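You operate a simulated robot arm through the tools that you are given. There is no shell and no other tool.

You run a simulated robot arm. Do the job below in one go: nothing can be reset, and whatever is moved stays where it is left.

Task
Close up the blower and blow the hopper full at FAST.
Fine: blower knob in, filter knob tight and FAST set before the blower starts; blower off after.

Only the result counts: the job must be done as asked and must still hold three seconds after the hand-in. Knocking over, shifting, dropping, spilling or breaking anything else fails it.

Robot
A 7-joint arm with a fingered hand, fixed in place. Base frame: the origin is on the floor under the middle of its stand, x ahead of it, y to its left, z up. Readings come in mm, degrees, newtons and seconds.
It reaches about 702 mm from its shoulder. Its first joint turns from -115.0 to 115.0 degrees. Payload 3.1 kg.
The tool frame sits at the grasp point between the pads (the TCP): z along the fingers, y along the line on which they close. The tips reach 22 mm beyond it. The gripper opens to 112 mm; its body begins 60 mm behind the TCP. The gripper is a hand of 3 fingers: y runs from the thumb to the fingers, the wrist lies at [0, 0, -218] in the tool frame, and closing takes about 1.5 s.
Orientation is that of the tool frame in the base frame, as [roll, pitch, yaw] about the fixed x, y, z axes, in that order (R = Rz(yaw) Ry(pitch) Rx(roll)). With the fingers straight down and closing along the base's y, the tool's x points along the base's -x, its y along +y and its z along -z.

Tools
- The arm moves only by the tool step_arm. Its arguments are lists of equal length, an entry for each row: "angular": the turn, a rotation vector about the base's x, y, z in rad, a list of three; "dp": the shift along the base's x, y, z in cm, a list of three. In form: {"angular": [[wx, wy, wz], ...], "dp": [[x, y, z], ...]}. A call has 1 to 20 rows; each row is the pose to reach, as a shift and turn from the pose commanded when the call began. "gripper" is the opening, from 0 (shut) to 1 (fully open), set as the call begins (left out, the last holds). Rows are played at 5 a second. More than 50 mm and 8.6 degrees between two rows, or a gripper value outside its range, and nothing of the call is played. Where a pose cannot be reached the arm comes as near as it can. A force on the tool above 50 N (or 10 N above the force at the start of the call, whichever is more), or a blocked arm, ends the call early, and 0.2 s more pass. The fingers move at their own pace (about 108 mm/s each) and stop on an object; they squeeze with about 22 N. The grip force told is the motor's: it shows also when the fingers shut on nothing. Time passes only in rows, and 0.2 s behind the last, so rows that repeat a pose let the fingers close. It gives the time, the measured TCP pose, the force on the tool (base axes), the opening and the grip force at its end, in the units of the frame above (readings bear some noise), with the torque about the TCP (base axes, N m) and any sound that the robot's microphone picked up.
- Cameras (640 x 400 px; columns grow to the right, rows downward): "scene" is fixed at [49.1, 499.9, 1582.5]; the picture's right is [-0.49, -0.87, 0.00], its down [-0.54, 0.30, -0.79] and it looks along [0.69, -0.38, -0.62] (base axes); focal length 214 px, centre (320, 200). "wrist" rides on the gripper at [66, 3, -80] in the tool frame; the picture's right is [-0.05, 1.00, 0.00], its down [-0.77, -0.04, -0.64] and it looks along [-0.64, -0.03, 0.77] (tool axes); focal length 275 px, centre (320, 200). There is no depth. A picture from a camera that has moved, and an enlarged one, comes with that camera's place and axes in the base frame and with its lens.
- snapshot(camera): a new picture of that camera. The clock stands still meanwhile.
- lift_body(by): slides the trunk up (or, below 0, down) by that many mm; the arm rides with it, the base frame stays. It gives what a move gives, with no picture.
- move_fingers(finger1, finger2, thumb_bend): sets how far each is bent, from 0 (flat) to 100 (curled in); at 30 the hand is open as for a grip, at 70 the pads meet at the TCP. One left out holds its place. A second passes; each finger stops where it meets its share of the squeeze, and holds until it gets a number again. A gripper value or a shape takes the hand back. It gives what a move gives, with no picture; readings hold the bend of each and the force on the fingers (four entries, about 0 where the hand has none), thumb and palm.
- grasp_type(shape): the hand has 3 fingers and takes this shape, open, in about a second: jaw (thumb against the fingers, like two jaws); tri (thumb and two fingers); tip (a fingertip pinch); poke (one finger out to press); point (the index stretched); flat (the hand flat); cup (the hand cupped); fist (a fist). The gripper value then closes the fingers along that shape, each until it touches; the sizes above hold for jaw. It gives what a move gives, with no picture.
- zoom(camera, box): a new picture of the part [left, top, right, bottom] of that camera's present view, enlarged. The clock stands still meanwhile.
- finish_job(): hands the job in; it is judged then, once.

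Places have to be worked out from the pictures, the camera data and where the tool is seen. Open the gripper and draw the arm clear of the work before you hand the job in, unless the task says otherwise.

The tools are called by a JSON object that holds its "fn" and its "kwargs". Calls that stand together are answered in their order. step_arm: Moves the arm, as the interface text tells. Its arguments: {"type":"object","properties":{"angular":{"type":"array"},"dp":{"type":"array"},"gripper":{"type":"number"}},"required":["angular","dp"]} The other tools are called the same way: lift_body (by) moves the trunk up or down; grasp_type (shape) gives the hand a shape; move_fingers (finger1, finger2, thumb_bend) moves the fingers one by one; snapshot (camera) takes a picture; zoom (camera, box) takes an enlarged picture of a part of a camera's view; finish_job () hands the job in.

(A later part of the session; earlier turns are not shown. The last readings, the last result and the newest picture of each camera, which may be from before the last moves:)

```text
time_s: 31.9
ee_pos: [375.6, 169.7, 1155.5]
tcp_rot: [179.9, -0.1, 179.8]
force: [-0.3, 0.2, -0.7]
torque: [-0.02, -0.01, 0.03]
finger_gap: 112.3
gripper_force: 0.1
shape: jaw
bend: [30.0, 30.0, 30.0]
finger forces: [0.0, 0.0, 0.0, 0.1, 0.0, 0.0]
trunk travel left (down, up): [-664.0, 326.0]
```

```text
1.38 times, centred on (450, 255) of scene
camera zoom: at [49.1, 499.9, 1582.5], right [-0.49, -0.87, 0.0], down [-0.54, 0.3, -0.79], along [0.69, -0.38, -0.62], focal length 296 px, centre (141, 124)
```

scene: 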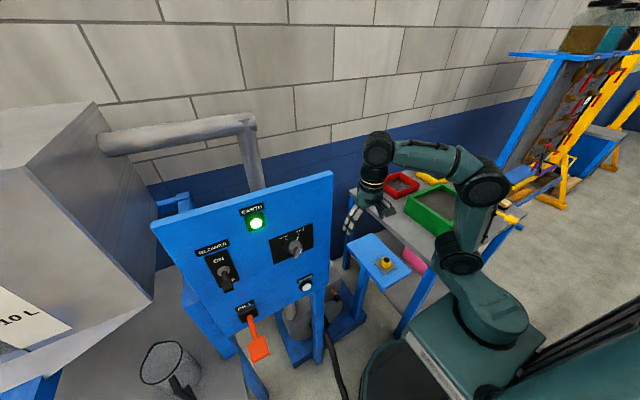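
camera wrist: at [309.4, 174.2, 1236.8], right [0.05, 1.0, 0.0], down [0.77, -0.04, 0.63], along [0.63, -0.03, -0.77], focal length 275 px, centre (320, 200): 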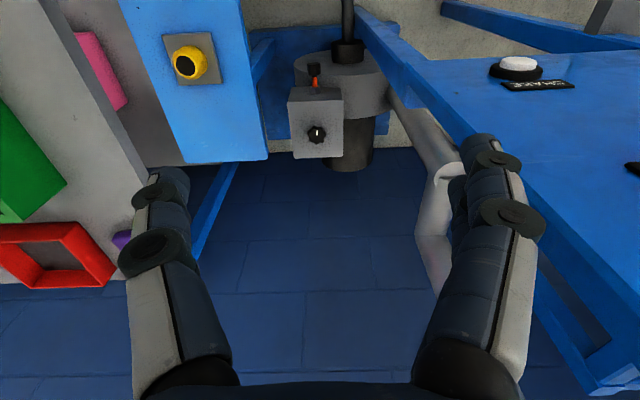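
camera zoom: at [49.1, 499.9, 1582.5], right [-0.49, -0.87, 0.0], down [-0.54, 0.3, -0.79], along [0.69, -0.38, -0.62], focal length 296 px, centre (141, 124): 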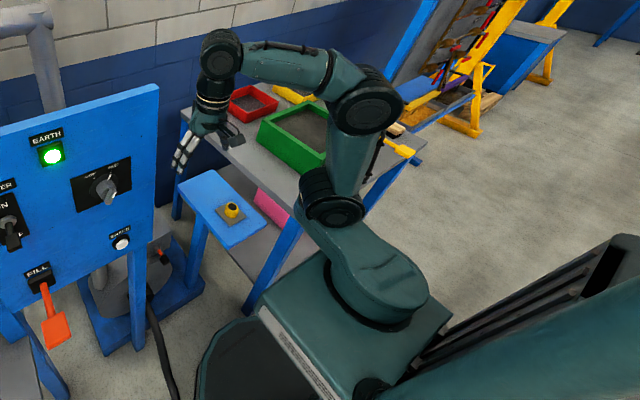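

The arm is elbow-up with the wrist at the hand's top, so low reaches over the shelf need care. I first test, up high where it's free, how far out a straight-down hand can reach toward the filter knob's x,y.

{"fn": "step_arm", "kwargs": {"angular": [[0, 0, 0], [0, 0, 0], [0, 0, 0], [0, 0, 0], [0, 0, 0], [0, 0, 0], [0, 0, 0], [0, 0, 0]], "dp": [[3.5, -0.5, -2], [7, -1, -4], [10.5, -1.5, -6], [14, -1.7, -8], [17.5, -1.7, -10], [21, -1.7, -12], [24, -1.7, -14], [26, -1.7, -15]]}}

{"fn": "snapshot", "kwargs": {"camera": "wrist"}}

{"fn": "snapshot", "kwargs": {"camera": "scene"}}

```text
time_s: 33.7
ee_pos: [623.7, 152.0, 1011.1]
tcp_rot: [-180.0, -0.1, 179.9]
force: [0.7, -1.1, 0.2]
torque: [0.0, -0.02, -0.01]
finger_gap: 112.0
gripper_force: 0.0
shape: jaw
bend: [30.0, 30.0, 30.0]
finger forces: [0.0, 0.0, 0.0, 0.0, 0.0, 0.1]
out of reach, approached as far as the arm can: row 8
trunk travel left (down, up): [-664.0, 326.0]
```

```text
taken
camera wrist: at [558.4, 156.4, 1091.1], right [0.05, 1.0, 0.0], down [0.77, -0.04, 0.63], along [0.63, -0.03, -0.77], focal length 275 px, centre (320, 200)
```

wrist: 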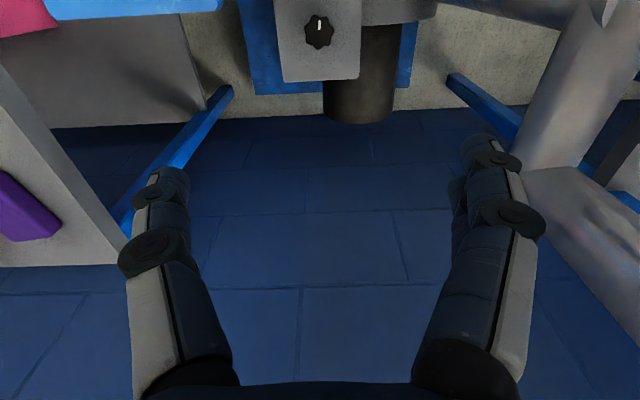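

```text
taken
```

scene: 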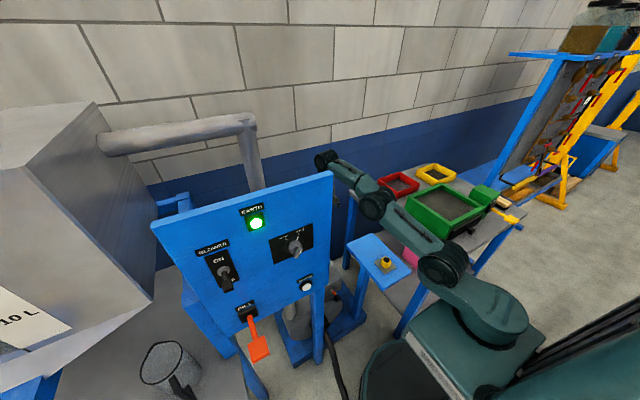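

Straight down, the arm tops out near x≈624, so the filter knob will need a slightly tilted hand. First the blower knob: I draw back into the free corridor (y≈152 between shelf edge y≈67 and panel leg y≈258), closing the fingers to keep narrow.

{"fn": "step_arm", "kwargs": {"angular": [[0, 0, 0], [0, 0, 0], [0, 0, 0], [0, 0, 0], [0, 0, 0], [0, 0, 0], [0, 0, 0]], "dp": [[-4, 0, -1], [-8, 0, -4], [-12, 0, -7], [-16, 0, -10], [-18.4, 0, -13], [-18.4, 0, -16], [-18.4, 0, -16]], "gripper": 0}}

{"fn": "snapshot", "kwargs": {"camera": "wrist"}}

{"fn": "zoom", "kwargs": {"camera": "scene", "box": [240, 110, 570, 400]}}

```text
time_s: 35.3
ee_pos: [440.7, 150.6, 851.6]
tcp_rot: [-180.0, 0.1, 179.9]
force: [0.2, 0.0, -0.1]
torque: [-0.01, 0.01, -0.02]
finger_gap: 0.0
gripper_force: 22.1
shape: jaw
bend: [66.0, 66.0, 74.0]
finger forces: [0.0, 0.0, 0.0, 0.0, 0.1, 0.1]
trunk travel left (down, up): [-664.0, 326.0]
```

```text
taken
camera wrist: at [375.2, 154.5, 931.5], right [0.05, 1.0, 0.0], down [0.77, -0.04, 0.64], along [0.64, -0.03, -0.77], focal length 275 px, centre (320, 200)
```

wrist: 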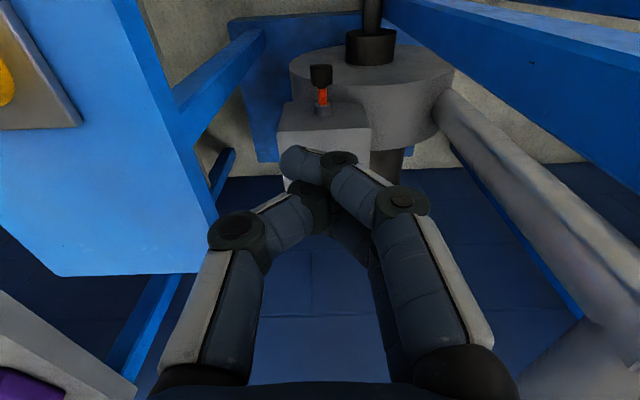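

```text
1.38 times, centred on (405, 255) of scene
camera zoom: at [49.1, 499.9, 1582.5], right [-0.49, -0.87, 0.0], down [-0.54, 0.3, -0.79], along [0.69, -0.38, -0.62], focal length 296 px, centre (203, 124)
```

zoom: 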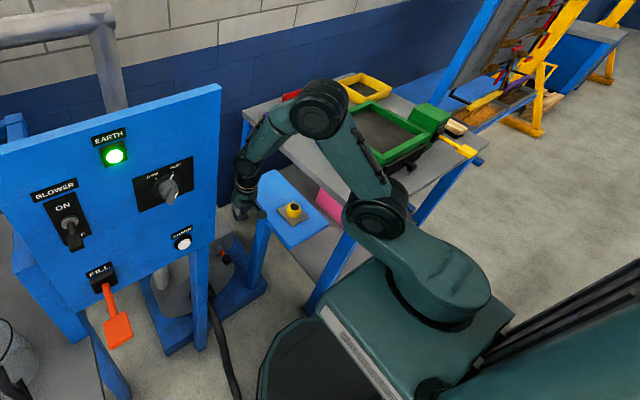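

The arm is folded elbow-up with good clearance to the panel edge. I lower the trunk 120 mm in the corridor; the hand stays over free space (x≈440, y≈151).

{"fn": "lift_body", "kwargs": {"by": -120}}

{"fn": "step_arm", "kwargs": {"angular": [[0, -0.07, 0], [0, -0.14, 0], [0, -0.21, 0], [0, -0.28, 0], [0, -0.35, 0], [0, -0.35, 0]], "dp": [[0, 0, -2], [0, 0, -4], [0, 0, -6], [0, 0, -8], [-0.5, 0.1, -10], [-0.5, 0.1, -10]]}}

{"fn": "snapshot", "kwargs": {"camera": "wrist"}}

{"fn": "zoom", "kwargs": {"camera": "scene", "box": [240, 110, 570, 400]}}

```text
time_s: 36.8
ee_pos: [442.4, 150.0, 731.3]
tcp_rot: [180.0, -0.1, 179.8]
force: [-0.4, 0.1, -0.2]
torque: [0.03, 0.02, 0.02]
finger_gap: 0.0
gripper_force: 21.6
shape: jaw
bend: [66.0, 66.0, 74.0]
finger forces: [0.1, 0.0, 0.0, 0.1, 0.1, 0.0]
trunk travel left (down, up): [-544.0, 446.0]
```

```text
time_s: 38.2
ee_pos: [436.7, 150.3, 631.7]
tcp_rot: [180.0, 20.0, 179.8]
force: [0.1, 0.0, -0.6]
torque: [0.01, 0.0, -0.02]
finger_gap: 0.1
gripper_force: 21.6
shape: jaw
bend: [66.0, 66.0, 74.0]
finger forces: [0.1, 0.0, 0.1, 0.0, 0.0, 0.0]
out of reach, approached as far as the arm can: row 2
trunk travel left (down, up): [-544.0, 446.0]
```

```text
taken
camera wrist: at [347.4, 154.7, 683.9], right [0.05, 1.0, 0.02], down [0.51, -0.04, 0.86], along [0.86, -0.03, -0.51], focal length 275 px, centre (320, 200)
```

wrist: 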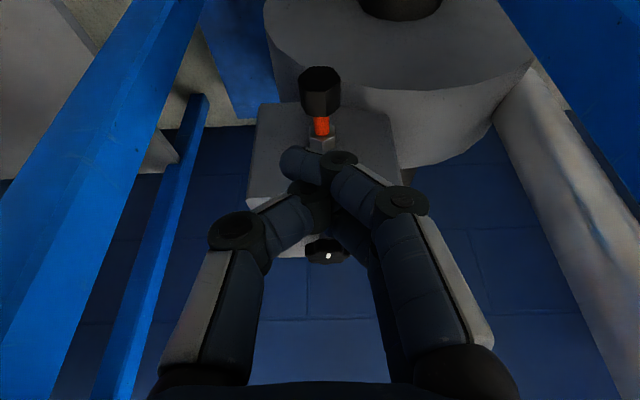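

```text
1.38 times, centred on (405, 255) of scene
camera zoom: at [49.1, 499.9, 1582.5], right [-0.49, -0.87, 0.0], down [-0.54, 0.3, -0.79], along [0.69, -0.38, -0.62], focal length 296 px, centre (203, 124)
```

zoom: 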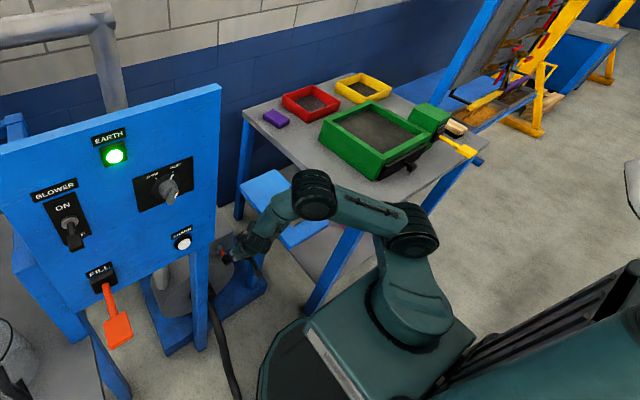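

The closed fingers sit above and in front of the box; the cap with the red rod is just ahead. I zoom for details before pushing.

{"fn": "zoom", "kwargs": {"camera": "wrist", "box": [230, 40, 430, 200]}}

{"fn": "zoom", "kwargs": {"camera": "scene", "box": [290, 240, 390, 340]}}

```text
2.50 times, centred on (330, 120) of wrist
camera zoom: at [347.4, 154.7, 683.9], right [0.05, 1.0, 0.02], down [0.51, -0.04, 0.86], along [0.86, -0.03, -0.51], focal length 688 px, centre (295, 400)
```

zoom: 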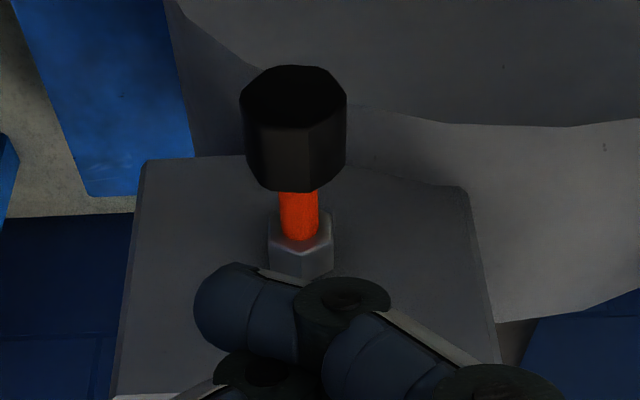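

```text
4.00 times, centred on (340, 290) of scene
camera zoom: at [49.1, 499.9, 1582.5], right [-0.49, -0.87, 0.0], down [-0.54, 0.3, -0.79], along [0.69, -0.38, -0.62], focal length 858 px, centre (240, -160)
```

zoom: 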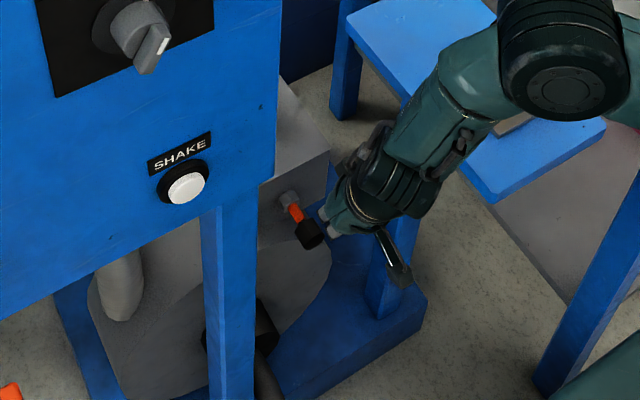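

The cap's end face is about x≈485, y≈152, z≈495 (Ø≈32), red rod about 28 mm long. I lower the closed fingers to just in front of it.

{"fn": "step_arm", "kwargs": {"angular": [[0, 0, 0], [0, 0, 0], [0, 0, 0], [0, 0, 0], [0, 0, 0], [0, 0, 0]], "dp": [[0, 0.1, -3], [0, 0.15, -6], [0, 0.15, -9], [0.4, 0.15, -11], [0.8, 0.15, -12.7], [0.8, 0.15, -12.7]]}}

{"fn": "snapshot", "kwargs": {"camera": "wrist"}}

{"fn": "zoom", "kwargs": {"camera": "scene", "box": [290, 240, 390, 340]}}

```text
time_s: 39.6
ee_pos: [444.6, 153.0, 504.3]
tcp_rot: [179.9, 20.1, 179.8]
force: [-0.9, -0.2, 0.2]
torque: [0.05, 0.01, -0.01]
finger_gap: 0.0
gripper_force: 21.4
shape: jaw
bend: [66.0, 66.0, 74.0]
finger forces: [0.1, 0.0, 0.0, 0.1, 0.0, 0.1]
trunk travel left (down, up): [-544.0, 446.0]
```

```text
taken
camera wrist: at [355.2, 156.9, 555.8], right [0.05, 1.0, 0.02], down [0.51, -0.04, 0.86], along [0.86, -0.03, -0.51], focal length 275 px, centre (320, 200)
```

wrist: 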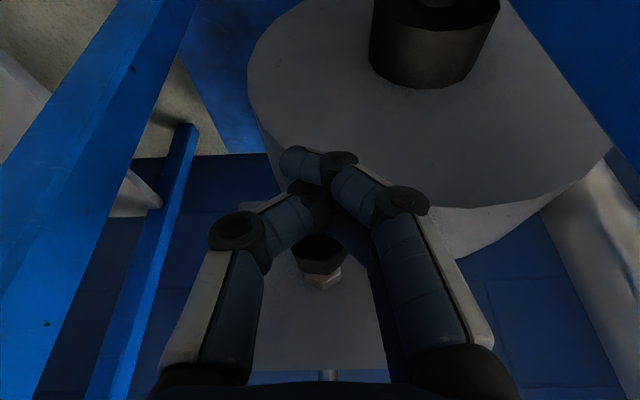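

```text
4.00 times, centred on (340, 290) of scene
camera zoom: at [49.1, 499.9, 1582.5], right [-0.49, -0.87, 0.0], down [-0.54, 0.3, -0.79], along [0.69, -0.38, -0.62], focal length 858 px, centre (240, -160)
```

zoom: 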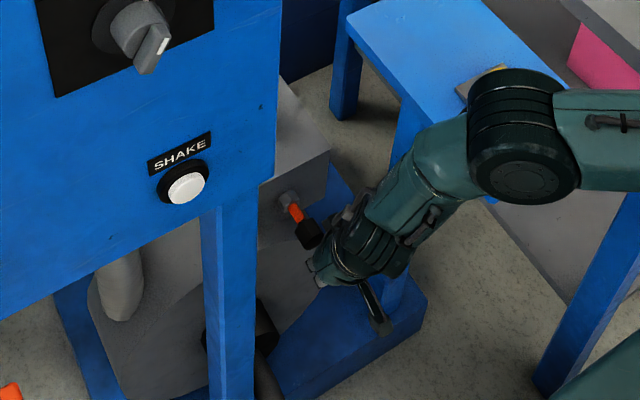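

The fingers are level with the cap and in line with it. I push forward in +x, slowly, watching the force.

{"fn": "step_arm", "kwargs": {"angular": [[0, 0, 0], [0, 0, 0], [0, 0, 0], [0, 0, 0], [0, 0, 0], [0, 0, 0], [0, 0, 0]], "dp": [[0.6, 0, 0], [1.2, 0, 0], [1.6, 0, 0], [2.0, 0, 0], [2.4, 0, 0], [2.8, 0, 0], [3.0, 0, 0]]}}

{"fn": "snapshot", "kwargs": {"camera": "wrist"}}

{"fn": "zoom", "kwargs": {"camera": "scene", "box": [290, 240, 390, 340]}}

```text
time_s: 41.2
ee_pos: [475.1, 153.7, 503.2]
tcp_rot: [179.9, 19.9, 179.8]
force: [-0.9, 0.0, -0.1]
torque: [0.01, 0.01, 0.0]
finger_gap: 0.3
gripper_force: 22.5
shape: jaw
bend: [66.0, 66.0, 74.0]
finger forces: [0.1, 0.1, 0.0, 0.0, 0.1, 0.1]
trunk travel left (down, up): [-544.0, 446.0]
```

```text
taken
camera wrist: at [385.6, 157.1, 556.6], right [0.05, 1.0, 0.02], down [0.51, -0.04, 0.86], along [0.86, -0.03, -0.51], focal length 275 px, centre (320, 200)
```

wrist: 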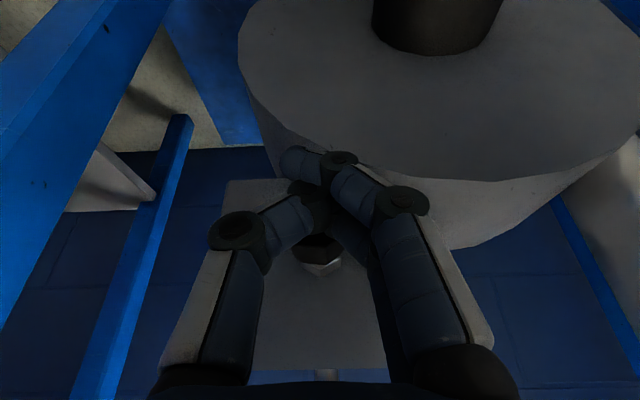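

```text
4.00 times, centred on (340, 290) of scene
camera zoom: at [49.1, 499.9, 1582.5], right [-0.49, -0.87, 0.0], down [-0.54, 0.3, -0.79], along [0.69, -0.38, -0.62], focal length 858 px, centre (240, -160)
```

zoom: 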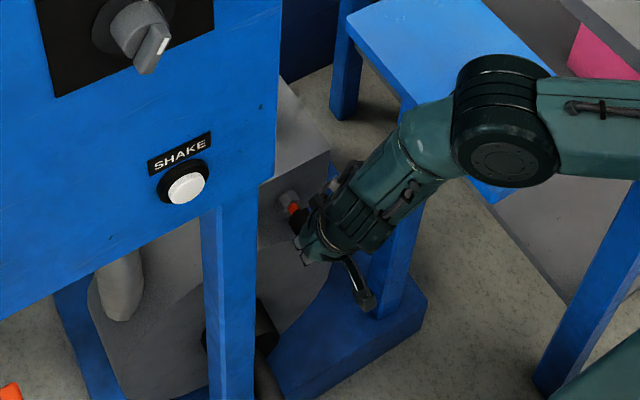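

Force is still about zero, so contact isn't certain; I zoom in on the fingertips and cap.

{"fn": "zoom", "kwargs": {"camera": "wrist", "box": [270, 180, 390, 290]}}

{"fn": "zoom", "kwargs": {"camera": "scene", "box": [345, 275, 385, 315]}}

```text
3.64 times, centred on (330, 235) of wrist
camera zoom: at [385.6, 157.1, 556.6], right [0.05, 1.0, 0.02], down [0.51, -0.04, 0.86], along [0.86, -0.03, -0.51], focal length 1001 px, centre (284, 73)
```

zoom: 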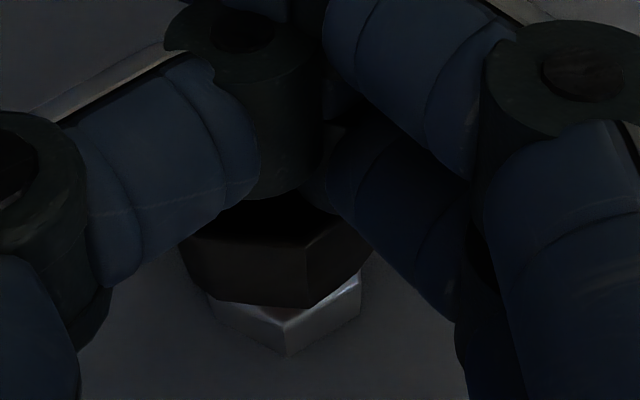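

```text
10.00 times, centred on (365, 295) of scene
camera zoom: at [49.1, 499.9, 1582.5], right [-0.49, -0.87, 0.0], down [-0.54, 0.3, -0.79], along [0.69, -0.38, -0.62], focal length 2145 px, centre (-130, -750)
```

zoom: 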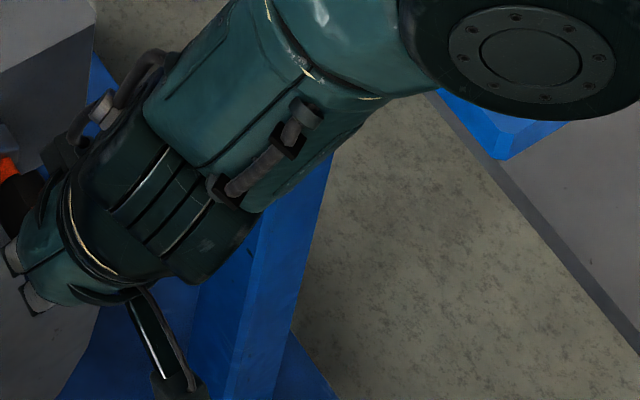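

The cap appears to have moved about 16 mm toward the nut. I keep pushing in small steps until it bottoms out.

{"fn": "step_arm", "kwargs": {"angular": [[0, 0, 0], [0, 0, 0], [0, 0, 0], [0, 0, 0], [0, 0, 0]], "dp": [[0.3, 0, 0], [0.6, 0, 0], [0.9, 0, 0], [1.2, 0, 0], [1.2, 0, 0]]}}

{"fn": "zoom", "kwargs": {"camera": "wrist", "box": [270, 180, 390, 290]}}

{"fn": "zoom", "kwargs": {"camera": "scene", "box": [340, 270, 380, 310]}}

```text
time_s: 42.4
ee_pos: [484.5, 152.7, 504.7]
tcp_rot: [180.0, 20.0, 179.8]
force: [-7.5, -0.5, -1.7]
torque: [0.02, 0.12, -0.06]
finger_gap: 0.1
gripper_force: 21.7
shape: jaw
bend: [66.0, 67.0, 74.0]
finger forces: [0.1, 10.8, 0.0, 0.1, 0.0, 0.1]
trunk travel left (down, up): [-544.0, 446.0]
```

```text
3.64 times, centred on (330, 235) of wrist
camera zoom: at [396.3, 157.1, 556.8], right [0.05, 1.0, 0.02], down [0.51, -0.04, 0.86], along [0.86, -0.03, -0.51], focal length 1001 px, centre (284, 73)
```

zoom: 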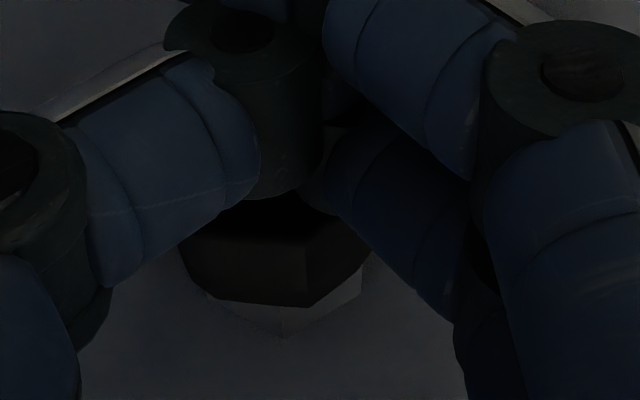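

```text
10.00 times, centred on (360, 290) of scene
camera zoom: at [49.1, 499.9, 1582.5], right [-0.49, -0.87, 0.0], down [-0.54, 0.3, -0.79], along [0.69, -0.38, -0.62], focal length 2145 px, centre (-80, -700)
```

zoom: 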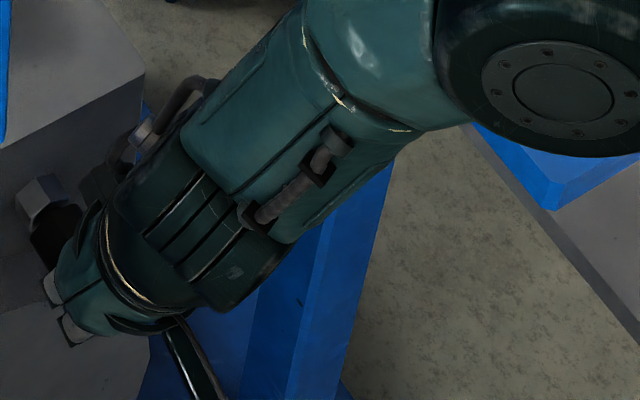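

Now pushing with about 7.5 N, and no red shows from the scene camera. I push a bit more to be sure it is seated.

{"fn": "step_arm", "kwargs": {"angular": [[0, 0, 0], [0, 0, 0], [0, 0, 0], [0, 0, 0], [0, 0, 0]], "dp": [[0.3, 0, 0], [0.6, 0, 0], [0.9, 0, 0], [1.2, 0, 0], [1.2, 0, 0]]}}

{"fn": "zoom", "kwargs": {"camera": "wrist", "box": [270, 180, 390, 290]}}

{"fn": "zoom", "kwargs": {"camera": "scene", "box": [340, 270, 380, 310]}}

```text
time_s: 43.2
ee_pos: [487.4, 152.9, 500.2]
tcp_rot: [-179.9, 19.3, -179.8]
force: [-19.8, 3.3, 2.6]
torque: [0.02, 0.14, -0.2]
finger_gap: 0.0
gripper_force: 22.1
shape: jaw
bend: [66.0, 70.0, 74.0]
finger forces: [0.0, 23.3, 0.1, 0.1, 0.0, 0.0]
trunk travel left (down, up): [-544.0, 446.0]
stopped in row 3: the force on the tool passed its limit at 57 N (the readings are from after the stop); the commanded pose is now the measured one
```

```text
3.64 times, centred on (330, 235) of wrist
camera zoom: at [397.9, 157.7, 555.1], right [0.04, 1.0, 0.01], down [0.52, -0.03, 0.86], along [0.85, -0.03, -0.52], focal length 1001 px, centre (284, 73)
```

zoom: 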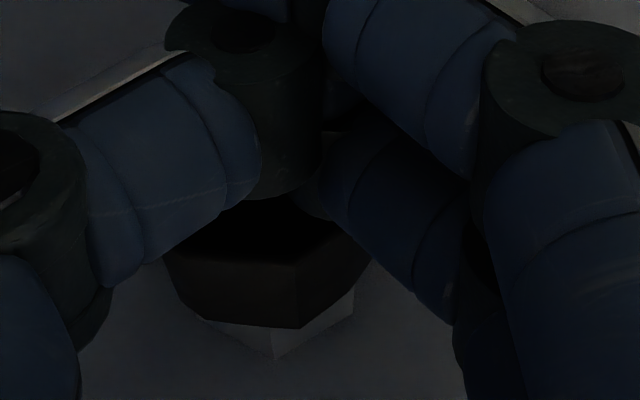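

```text
10.00 times, centred on (360, 290) of scene
camera zoom: at [49.1, 499.9, 1582.5], right [-0.49, -0.87, 0.0], down [-0.54, 0.3, -0.79], along [0.69, -0.38, -0.62], focal length 2145 px, centre (-80, -700)
```

zoom: 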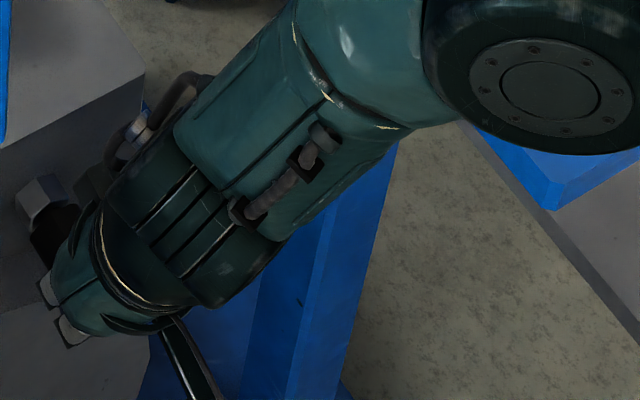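

The force limit tripped, so the knob has bottomed out. I back off in −x and rise to inspect it.

{"fn": "step_arm", "kwargs": {"angular": [[0, 0, 0], [0, 0, 0], [0, 0, 0], [0, 0, 0], [0, 0, 0], [0, 0, 0], [0, 0, 0]], "dp": [[-1.5, 0, 0], [-3, 0, 0], [-4.5, 0, 0.5], [-5, 0, 4], [-5, 0, 8], [-5, 0, 13], [-5, 0, 13]]}}

{"fn": "snapshot", "kwargs": {"camera": "wrist"}}

{"fn": "zoom", "kwargs": {"camera": "wrist", "box": [230, 40, 430, 200]}}

{"fn": "zoom", "kwargs": {"camera": "scene", "box": [340, 265, 380, 305]}}

```text
time_s: 44.8
ee_pos: [439.8, 152.2, 632.1]
tcp_rot: [-179.9, 19.4, -180.0]
force: [0.1, 0.2, -0.5]
torque: [-0.01, -0.01, 0.0]
finger_gap: 0.0
gripper_force: 22.0
shape: jaw
bend: [66.0, 67.0, 74.0]
finger forces: [0.1, 0.0, 0.0, 0.0, 0.0, 0.0]
trunk travel left (down, up): [-544.0, 446.0]
```

```text
taken
camera wrist: at [350.5, 156.2, 686.3], right [0.04, 1.0, 0.01], down [0.52, -0.03, 0.86], along [0.86, -0.03, -0.52], focal length 275 px, centre (320, 200)
```

wrist: 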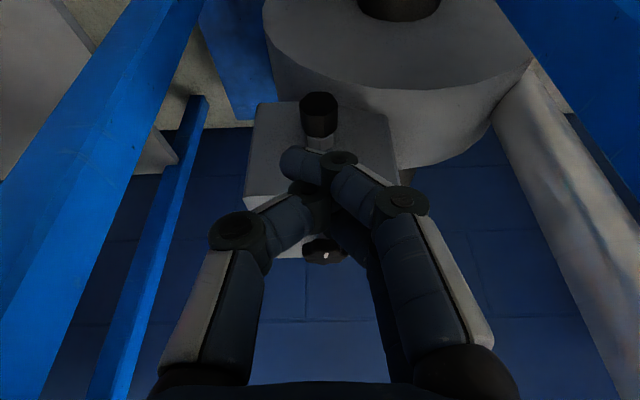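

```text
2.50 times, centred on (330, 120) of wrist
camera zoom: at [350.5, 156.2, 686.3], right [0.04, 1.0, 0.01], down [0.52, -0.03, 0.86], along [0.86, -0.03, -0.52], focal length 688 px, centre (295, 400)
```

zoom: 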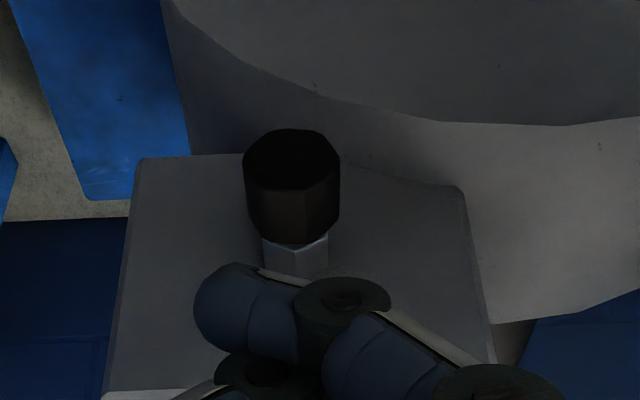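

```text
10.00 times, centred on (360, 285) of scene
camera zoom: at [49.1, 499.9, 1582.5], right [-0.49, -0.87, 0.0], down [-0.54, 0.3, -0.79], along [0.69, -0.38, -0.62], focal length 2145 px, centre (-80, -650)
```

zoom: 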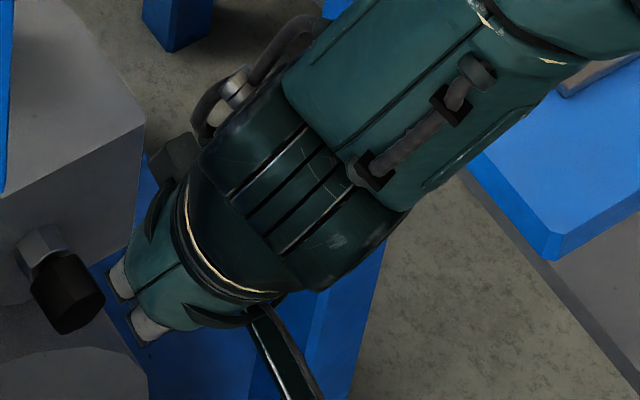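

The blower knob is in: cap against the nut, no red showing. Next the filter star knob (top about (635,152,580)); I raise the hand and move forward over it, still closed.

{"fn": "step_arm", "kwargs": {"angular": [[0, 0, 0], [0, 0, 0], [0, 0, 0], [0, 0, 0], [0, 0, 0], [0, 0, 0], [0, 0, 0], [0, 0, 0]], "dp": [[0, 0, 4], [1, 0, 8], [4, 0, 12], [8, 0, 15], [12, 0, 15], [15, 0, 15], [17, 0, 15], [17, 0, 15]]}}

{"fn": "lift_body", "kwargs": {"by": -85}}

{"fn": "snapshot", "kwargs": {"camera": "wrist"}}

{"fn": "snapshot", "kwargs": {"camera": "scene"}}

```text
time_s: 46.6
ee_pos: [609.2, 153.6, 781.6]
tcp_rot: [-179.9, 19.4, -179.9]
force: [0.6, -0.2, -0.2]
torque: [0.0, -0.01, -0.03]
finger_gap: 0.0
gripper_force: 21.3
shape: jaw
bend: [66.0, 67.0, 74.0]
finger forces: [0.0, 0.0, 0.0, 0.0, 0.1, 0.0]
trunk travel left (down, up): [-544.0, 446.0]
```

```text
time_s: 47.8
ee_pos: [608.0, 153.2, 696.6]
tcp_rot: [180.0, 19.5, -179.8]
force: [0.5, -0.5, 0.4]
torque: [-0.02, 0.0, 0.0]
finger_gap: 0.1
gripper_force: 21.7
shape: jaw
bend: [66.0, 67.0, 74.0]
finger forces: [0.0, 0.1, 0.0, 0.0, 0.0, 0.0]
trunk travel left (down, up): [-459.0, 531.0]
```

```text
taken
camera wrist: at [520.1, 157.7, 750.2], right [0.04, 1.0, 0.01], down [0.52, -0.03, 0.86], along [0.86, -0.03, -0.52], focal length 275 px, centre (320, 200)
```

wrist: 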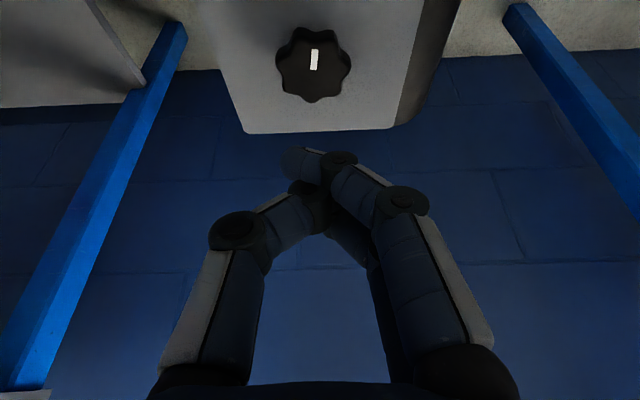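

```text
taken
```

scene: 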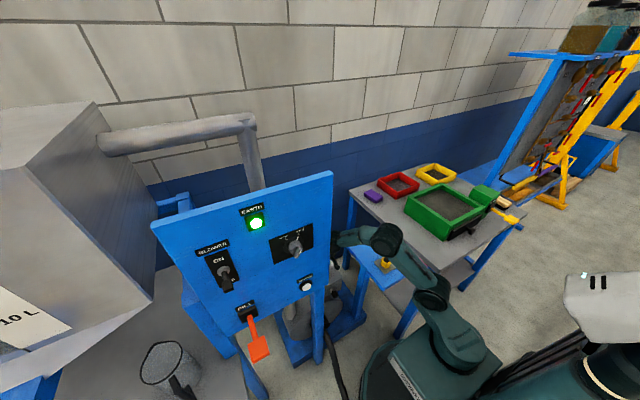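

The knob's mark points toward the robot (−x). I open the fingers and go closer to pin down its position.

{"fn": "step_arm", "kwargs": {"angular": [[0, 0, 0], [0, 0, 0], [0, 0, 0], [0, 0, 0], [0, 0, 0], [0, 0, 0]], "dp": [[0, 0, 0], [0.4, 0, -1], [0.8, -0.1, -2], [1.2, -0.1, -3], [1.6, -0.1, -4], [1.6, -0.1, -4]], "gripper": 1}}

{"fn": "snapshot", "kwargs": {"camera": "wrist"}}

{"fn": "zoom", "kwargs": {"camera": "wrist", "box": [200, 30, 460, 230]}}

{"fn": "zoom", "kwargs": {"camera": "scene", "box": [310, 190, 520, 390]}}

```text
time_s: 49.2
ee_pos: [627.1, 152.6, 657.1]
tcp_rot: [-179.8, 19.4, 180.0]
force: [0.2, -0.3, 0.1]
torque: [-0.01, 0.02, 0.0]
finger_gap: 111.9
gripper_force: 0.1
shape: jaw
bend: [30.0, 30.0, 30.0]
finger forces: [0.0, 0.0, 0.0, 0.0, 0.1, 0.1]
trunk travel left (down, up): [-459.0, 531.0]
```

```text
taken
camera wrist: at [536.2, 156.8, 710.3], right [0.04, 1.0, 0.01], down [0.52, -0.03, 0.86], along [0.86, -0.03, -0.52], focal length 275 px, centre (320, 200)
```

wrist: 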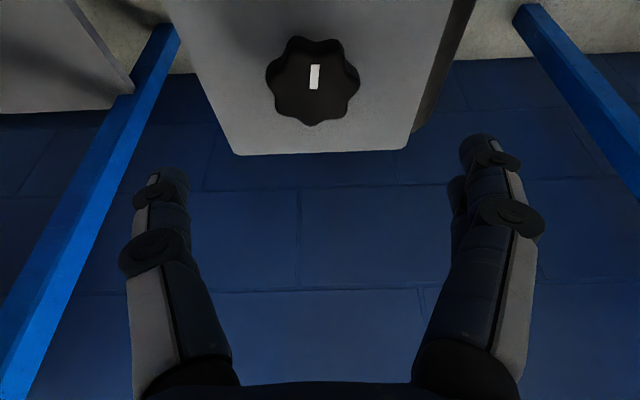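

```text
2.00 times, centred on (330, 130) of wrist
camera zoom: at [536.2, 156.8, 710.3], right [0.04, 1.0, 0.01], down [0.52, -0.03, 0.86], along [0.86, -0.03, -0.52], focal length 551 px, centre (300, 340)
```

zoom: 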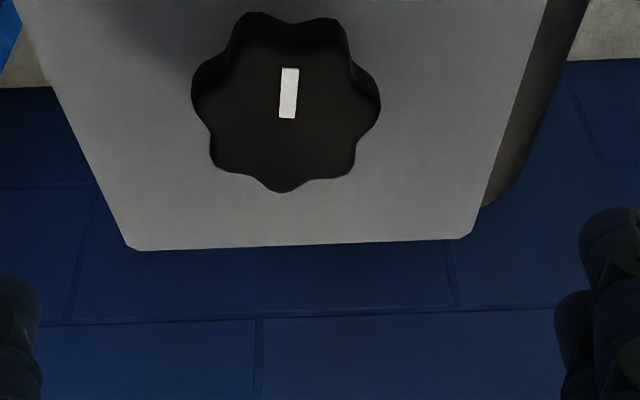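

```text
2.00 times, centred on (415, 290) of scene
camera zoom: at [49.1, 499.9, 1582.5], right [-0.49, -0.87, 0.0], down [-0.54, 0.3, -0.79], along [0.69, -0.38, -0.62], focal length 429 px, centre (130, 20)
```

zoom: 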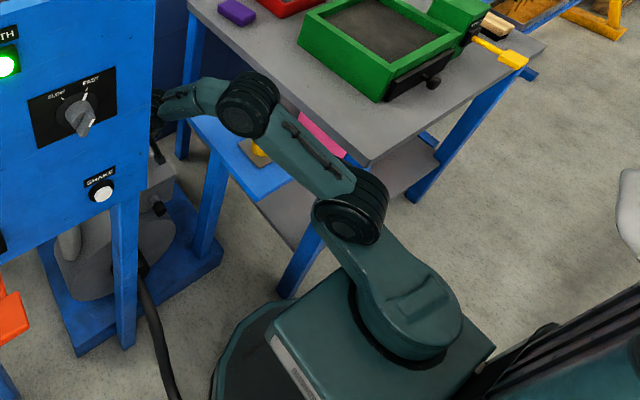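

Knob refined to about (635,151), top z≈578, Ø≈53, box top z≈558. I lower the trunk 40 mm for better reach, then settle the fingers around the knob.

{"fn": "lift_body", "kwargs": {"by": -40}}

{"fn": "snapshot", "kwargs": {"camera": "wrist"}}

```text
time_s: 50.0
ee_pos: [625.6, 153.0, 616.8]
tcp_rot: [-179.9, 19.4, -179.9]
force: [0.1, -0.7, -0.2]
torque: [0.0, -0.03, 0.06]
finger_gap: 111.9
gripper_force: 0.0
shape: jaw
bend: [30.0, 30.0, 30.0]
finger forces: [0.0, 0.1, 0.0, 0.0, 0.0, 0.0]
trunk travel left (down, up): [-419.0, 571.0]
```

```text
taken
camera wrist: at [536.1, 156.6, 670.4], right [0.04, 1.0, 0.01], down [0.52, -0.03, 0.86], along [0.86, -0.03, -0.52], focal length 275 px, centre (320, 200)
```

wrist: 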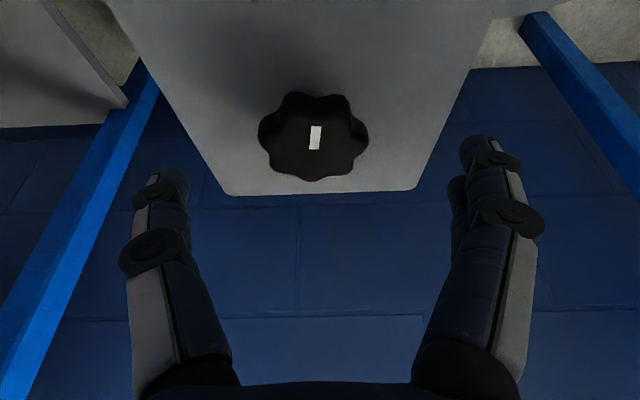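

Solving two views gives the knob centre at (636,150.6), top z≈579. I settle down: tips to about z≈562, just above the box.

{"fn": "step_arm", "kwargs": {"angular": [[0, 0, 0], [0, 0, 0], [0, 0, 0], [0, 0, 0], [0, 0, 0]], "dp": [[0.4, -0.1, -0.6], [0.65, -0.2, -1.4], [0.65, -0.2, -2.3], [0.65, -0.2, -3.2], [0.65, -0.2, -3.2]]}}

{"fn": "snapshot", "kwargs": {"camera": "wrist"}}

```text
time_s: 51.2
ee_pos: [631.0, 151.3, 583.6]
tcp_rot: [-179.9, 19.5, -180.0]
force: [-0.1, 0.2, 0.8]
torque: [0.02, 0.01, 0.02]
finger_gap: 111.7
gripper_force: 0.0
shape: jaw
bend: [30.0, 30.0, 30.0]
finger forces: [0.3, 0.1, 0.1, 0.0, 0.1, 0.0]
trunk travel left (down, up): [-419.0, 571.0]
```

```text
taken
camera wrist: at [542.1, 154.5, 637.5], right [0.04, 1.0, 0.01], down [0.52, -0.03, 0.86], along [0.86, -0.03, -0.52], focal length 275 px, centre (320, 200)
```

wrist: 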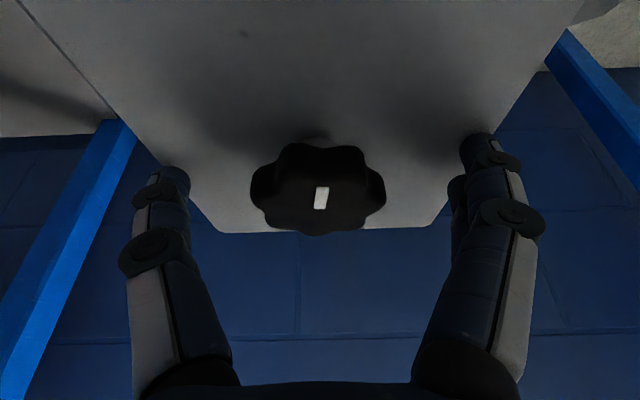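

The knob is centred between thumb and fingers. I close on it.

{"fn": "step_arm", "kwargs": {"angular": [[0, 0, 0], [0, 0, 0], [0, 0, 0], [0, 0, 0], [0, 0, 0], [0, 0, 0], [0, 0, 0]], "dp": [[0, 0, 0], [0, 0, 0], [0, 0, 0], [0, 0, 0], [0, 0, 0], [0, 0, 0], [0, 0, 0]], "gripper": 0}}

{"fn": "snapshot", "kwargs": {"camera": "wrist"}}

```text
time_s: 52.8
ee_pos: [631.0, 148.9, 583.2]
tcp_rot: [-180.0, 19.4, 179.9]
force: [4.1, -7.4, 1.8]
torque: [1.19, 0.09, -0.18]
finger_gap: 49.3
gripper_force: 22.5
shape: jaw
bend: [50.0, 73.0, 72.0]
finger forces: [16.1, 11.7, 0.0, 0.1, 25.5, 0.0]
trunk travel left (down, up): [-419.0, 571.0]
```

```text
taken
camera wrist: at [542.4, 153.4, 637.8], right [0.04, 1.0, 0.02], down [0.52, -0.04, 0.86], along [0.86, -0.03, -0.52], focal length 275 px, centre (320, 200)
```

wrist: 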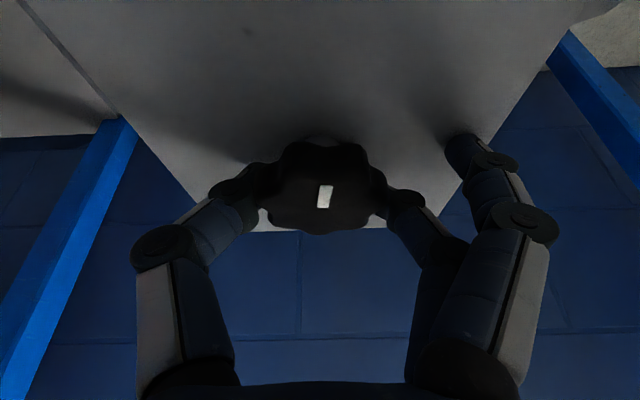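

Finger 1 stuck at bend 50 — its tip is pressing on the box top. I open, raise 7 mm and close again.

{"fn": "step_arm", "kwargs": {"angular": [[0, 0, 0], [0, 0, 0], [0, 0, 0], [0, 0, 0], [0, 0, 0]], "dp": [[0, 0, 0], [0, 0, 0], [0, 0, 0.4], [0, 0, 0.7], [0, 0, 0.7]], "gripper": 1}}

{"fn": "step_arm", "kwargs": {"angular": [[0, 0, 0], [0, 0, 0], [0, 0, 0], [0, 0, 0], [0, 0, 0], [0, 0, 0], [0, 0, 0]], "dp": [[0, 0, 0], [0, 0, 0], [0, 0, 0], [0, 0, 0], [0, 0, 0], [0, 0, 0], [0, 0, 0]], "gripper": 0}}

{"fn": "snapshot", "kwargs": {"camera": "wrist"}}

```text
time_s: 54.0
ee_pos: [631.9, 151.0, 590.3]
tcp_rot: [-179.8, 19.4, -179.9]
force: [0.6, 0.2, -0.5]
torque: [0.02, -0.03, 0.0]
finger_gap: 112.1
gripper_force: 0.2
shape: jaw
bend: [30.0, 30.0, 30.0]
finger forces: [0.1, 0.0, 0.0, 0.0, 0.0, 0.1]
trunk travel left (down, up): [-419.0, 571.0]
```

```text
time_s: 55.6
ee_pos: [631.9, 150.2, 589.4]
tcp_rot: [-179.9, 19.5, -179.9]
force: [4.3, -1.1, -2.9]
torque: [-0.04, -0.1, 0.02]
finger_gap: 37.9
gripper_force: 22.0
shape: jaw
bend: [73.0, 74.0, 70.0]
finger forces: [10.5, 10.5, 0.0, 0.1, 19.9, 0.1]
trunk travel left (down, up): [-419.0, 571.0]
```

```text
taken
camera wrist: at [543.1, 154.4, 644.4], right [0.04, 1.0, 0.01], down [0.52, -0.03, 0.86], along [0.86, -0.03, -0.52], focal length 275 px, centre (320, 200)
```

wrist: 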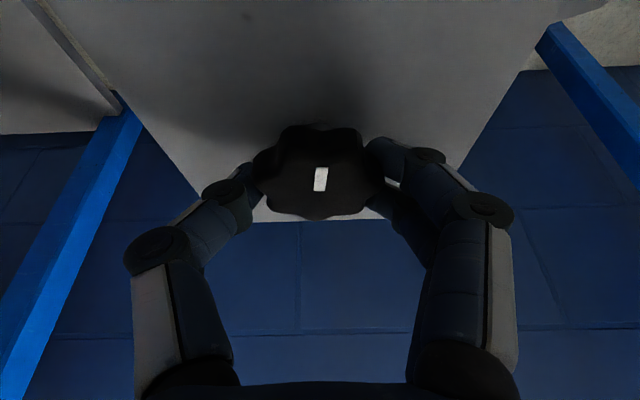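

All three digits hold the knob (10/10/20 N). I turn clockwise (seen from above), first about 28°, and look at the torque and the mark.

{"fn": "step_arm", "kwargs": {"angular": [[0, 0, -0.12], [0, 0, -0.24], [0, 0, -0.36], [0, 0, -0.48], [0, 0, -0.48]], "dp": [[0.003, 0.051, 0], [0.012, 0.102, 0], [0.028, 0.151, 0], [0.049, 0.199, 0], [0.049, 0.199, 0]]}}

{"fn": "snapshot", "kwargs": {"camera": "wrist"}}

{"fn": "zoom", "kwargs": {"camera": "scene", "box": [310, 190, 520, 390]}}

```text
time_s: 56.8
ee_pos: [632.9, 150.8, 590.8]
tcp_rot: [-180.0, 19.4, 152.4]
force: [5.5, -12.0, -4.5]
torque: [-0.24, -0.08, 0.05]
finger_gap: 37.9
gripper_force: 21.9
shape: jaw
bend: [73.0, 74.0, 70.0]
finger forces: [10.0, 9.9, 0.0, 0.0, 26.2, 0.0]
trunk travel left (down, up): [-419.0, 571.0]
```

```text
taken
camera wrist: at [555.6, 196.3, 644.6], right [0.5, 0.86, 0.01], down [0.44, -0.27, 0.86], along [0.74, -0.42, -0.52], focal length 275 px, centre (320, 200)
```

wrist: 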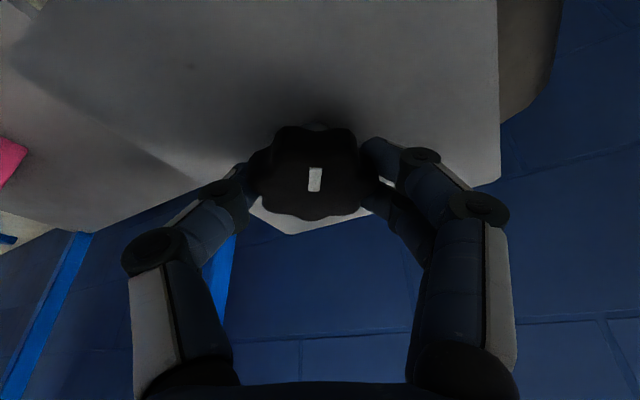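

```text
2.00 times, centred on (415, 290) of scene
camera zoom: at [49.1, 499.9, 1582.5], right [-0.49, -0.87, 0.0], down [-0.54, 0.3, -0.79], along [0.69, -0.38, -0.62], focal length 429 px, centre (130, 20)
```

zoom: 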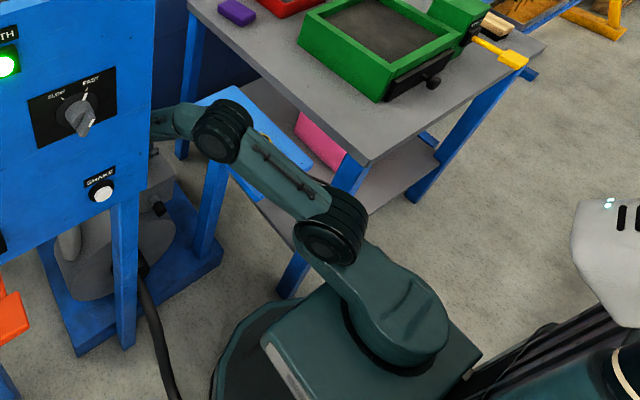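

The mark stays fixed relative to the fingers, so the knob is turning with the hand; a sideways force says I shifted the TCP too much. I continue the turn while easing that shift back.

{"fn": "step_arm", "kwargs": {"angular": [[0, 0, -0.1], [0, 0, -0.2], [0, 0, -0.3], [0, 0, -0.4], [0, 0, -0.5], [0, 0, -0.5]], "dp": [[0, -0.08, 0], [0, -0.15, 0], [0, -0.2, 0], [0, -0.2, 0], [0, -0.2, 0], [0, -0.2, 0]]}}

{"fn": "snapshot", "kwargs": {"camera": "wrist"}}

```text
time_s: 58.2
ee_pos: [633.0, 150.1, 592.0]
tcp_rot: [-180.0, 19.4, 123.8]
force: [6.5, -11.4, -5.8]
torque: [-0.22, -0.07, 0.04]
finger_gap: 37.8
gripper_force: 21.4
shape: jaw
bend: [73.0, 74.0, 70.0]
finger forces: [12.1, 12.6, 0.0, 0.0, 23.1, 0.1]
trunk travel left (down, up): [-419.0, 571.0]
```

```text
taken
camera wrist: at [586.2, 226.5, 644.6], right [0.85, 0.52, 0.01], down [0.26, -0.45, 0.86], along [0.45, -0.73, -0.52], focal length 275 px, centre (320, 200)
```

wrist: 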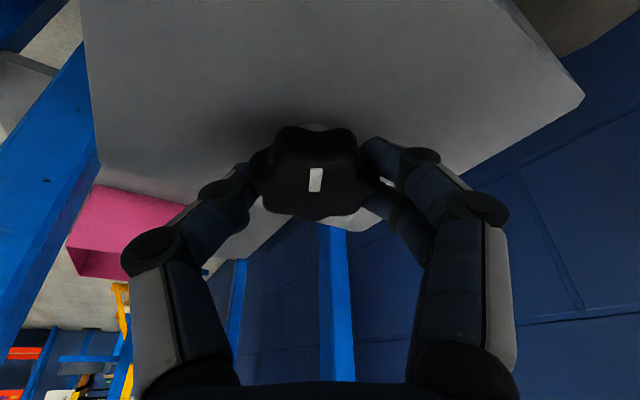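

About 56° turned so far with little torque. I open, swing back to +10° around the knob, and regrip for another stroke.

{"fn": "step_arm", "kwargs": {"angular": [[0, 0, 0], [0, 0, 0], [0, 0, 0], [0, 0, 0], [0, 0, 0.12], [0, 0, 0.24], [0, 0, 0.36], [0, 0, 0.48], [0, 0, 0.6], [0, 0, 0.72], [0, 0, 0.84], [0, 0, 0.96], [0, 0, 1.08], [0, 0, 1.155], [0, 0, 1.155]], "dp": [[0, 0, 0], [0, 0, 0], [0, 0, 0], [0, 0, 0.2], [0, 0, 0.2], [0, 0, 0.2], [0, 0, 0.2], [0, 0, 0.2], [0, 0, 0.2], [0, 0, 0.2], [0, 0, 0.2], [0, 0, 0.2], [0, 0, 0.2], [0, 0, 0.1], [0, 0, 0]], "gripper": 1}}

{"fn": "snapshot", "kwargs": {"camera": "wrist"}}

```text
time_s: 61.4
ee_pos: [632.2, 150.1, 591.9]
tcp_rot: [-180.0, 19.4, -170.0]
force: [-0.8, 0.1, 0.2]
torque: [0.0, 0.0, 0.01]
finger_gap: 112.1
gripper_force: 0.1
shape: jaw
bend: [30.0, 30.0, 30.0]
finger forces: [0.0, 0.0, 0.1, 0.0, 0.1, 0.0]
trunk travel left (down, up): [-419.0, 571.0]
```

```text
taken
camera wrist: at [543.9, 138.5, 645.9], right [-0.13, 0.99, 0.01], down [0.51, 0.06, 0.86], along [0.85, 0.12, -0.52], focal length 275 px, centre (320, 200)
```

wrist: 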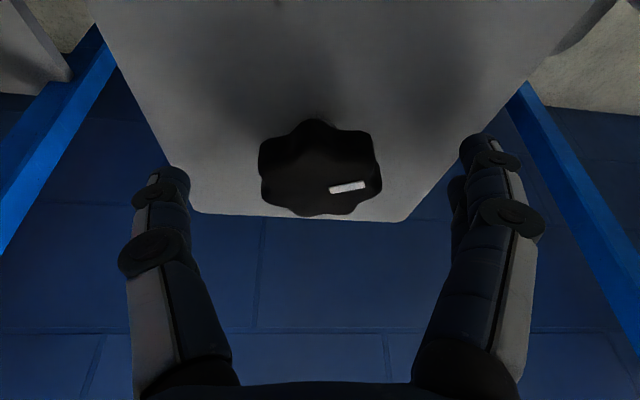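

The mark has turned about 57° clockwise as expected. I close again for the second stroke.

{"fn": "step_arm", "kwargs": {"angular": [[0, 0, 0], [0, 0, 0], [0, 0, 0], [0, 0, 0], [0, 0, 0], [0, 0, 0], [0, 0, 0]], "dp": [[0, 0, 0], [0, 0, 0], [0, 0, 0], [0, 0, 0], [0, 0, 0], [0, 0, 0], [0, 0, 0]], "gripper": 0}}

{"fn": "step_arm", "kwargs": {"angular": [[0, 0, -0.11], [0, 0, -0.22], [0, 0, -0.33], [0, 0, -0.44], [0, 0, -0.55], [0, 0, -0.55]], "dp": [[0, 0, 0], [0, 0, 0], [0, 0, 0], [0, 0, 0], [0, 0, 0], [0, 0, 0]]}}

{"fn": "snapshot", "kwargs": {"camera": "wrist"}}

```text
time_s: 63.0
ee_pos: [631.4, 150.5, 592.0]
tcp_rot: [-180.0, 19.4, -169.9]
force: [2.6, -0.3, -3.5]
torque: [-0.08, -0.07, 0.02]
finger_gap: 38.8
gripper_force: 21.7
shape: jaw
bend: [73.0, 74.0, 70.0]
finger forces: [10.4, 10.2, 0.0, 0.0, 20.3, 0.0]
trunk travel left (down, up): [-419.0, 571.0]
```

```text
time_s: 64.4
ee_pos: [631.4, 148.7, 591.0]
tcp_rot: [-180.0, 19.3, 158.5]
force: [1.9, -5.1, -1.8]
torque: [-0.18, -0.04, 0.03]
finger_gap: 38.3
gripper_force: 21.7
shape: jaw
bend: [73.0, 74.0, 70.0]
finger forces: [9.9, 10.6, 0.0, 0.0, 23.6, 0.0]
trunk travel left (down, up): [-419.0, 571.0]
```

```text
taken
camera wrist: at [550.8, 186.0, 645.2], right [0.41, 0.91, 0.01], down [0.47, -0.22, 0.86], along [0.78, -0.34, -0.52], focal length 275 px, centre (320, 200)
```

wrist: 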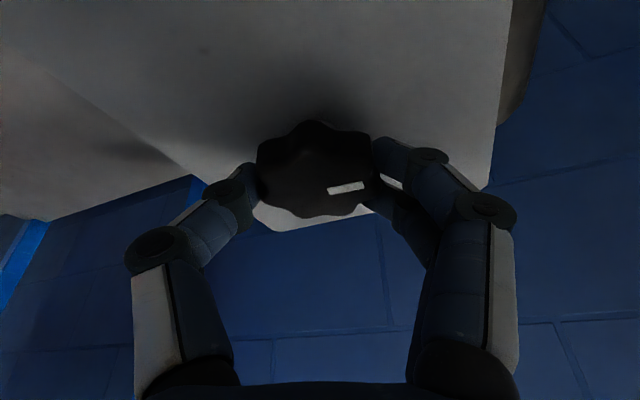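

The knob still turns with the hand and little torque. I continue this stroke.

{"fn": "step_arm", "kwargs": {"angular": [[0, 0, -0.11], [0, 0, -0.22], [0, 0, -0.33], [0, 0, -0.44], [0, 0, -0.55], [0, 0, -0.65], [0, 0, -0.65]], "dp": [[0, 0, 0], [0, 0, 0], [0, 0, 0], [0, 0, 0], [0, 0, 0], [0, 0, 0], [0, 0, 0]]}}

{"fn": "snapshot", "kwargs": {"camera": "wrist"}}

```text
time_s: 66.0
ee_pos: [632.7, 149.5, 591.3]
tcp_rot: [-179.9, 19.5, 121.2]
force: [1.2, -15.0, -2.4]
torque: [-0.3, 0.0, 0.04]
finger_gap: 38.0
gripper_force: 21.7
shape: jaw
bend: [74.0, 74.0, 70.0]
finger forces: [10.1, 11.5, 0.0, 0.1, 25.5, 0.0]
trunk travel left (down, up): [-419.0, 571.0]
```

```text
taken
camera wrist: at [588.9, 227.9, 645.3], right [0.88, 0.48, 0.01], down [0.24, -0.46, 0.86], along [0.42, -0.75, -0.52], focal length 275 px, centre (320, 200)
```

wrist: 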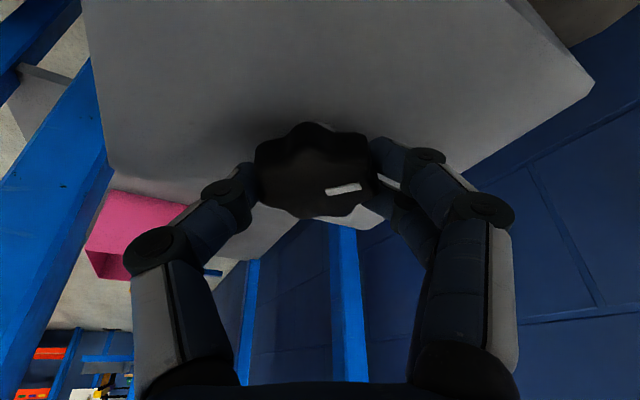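

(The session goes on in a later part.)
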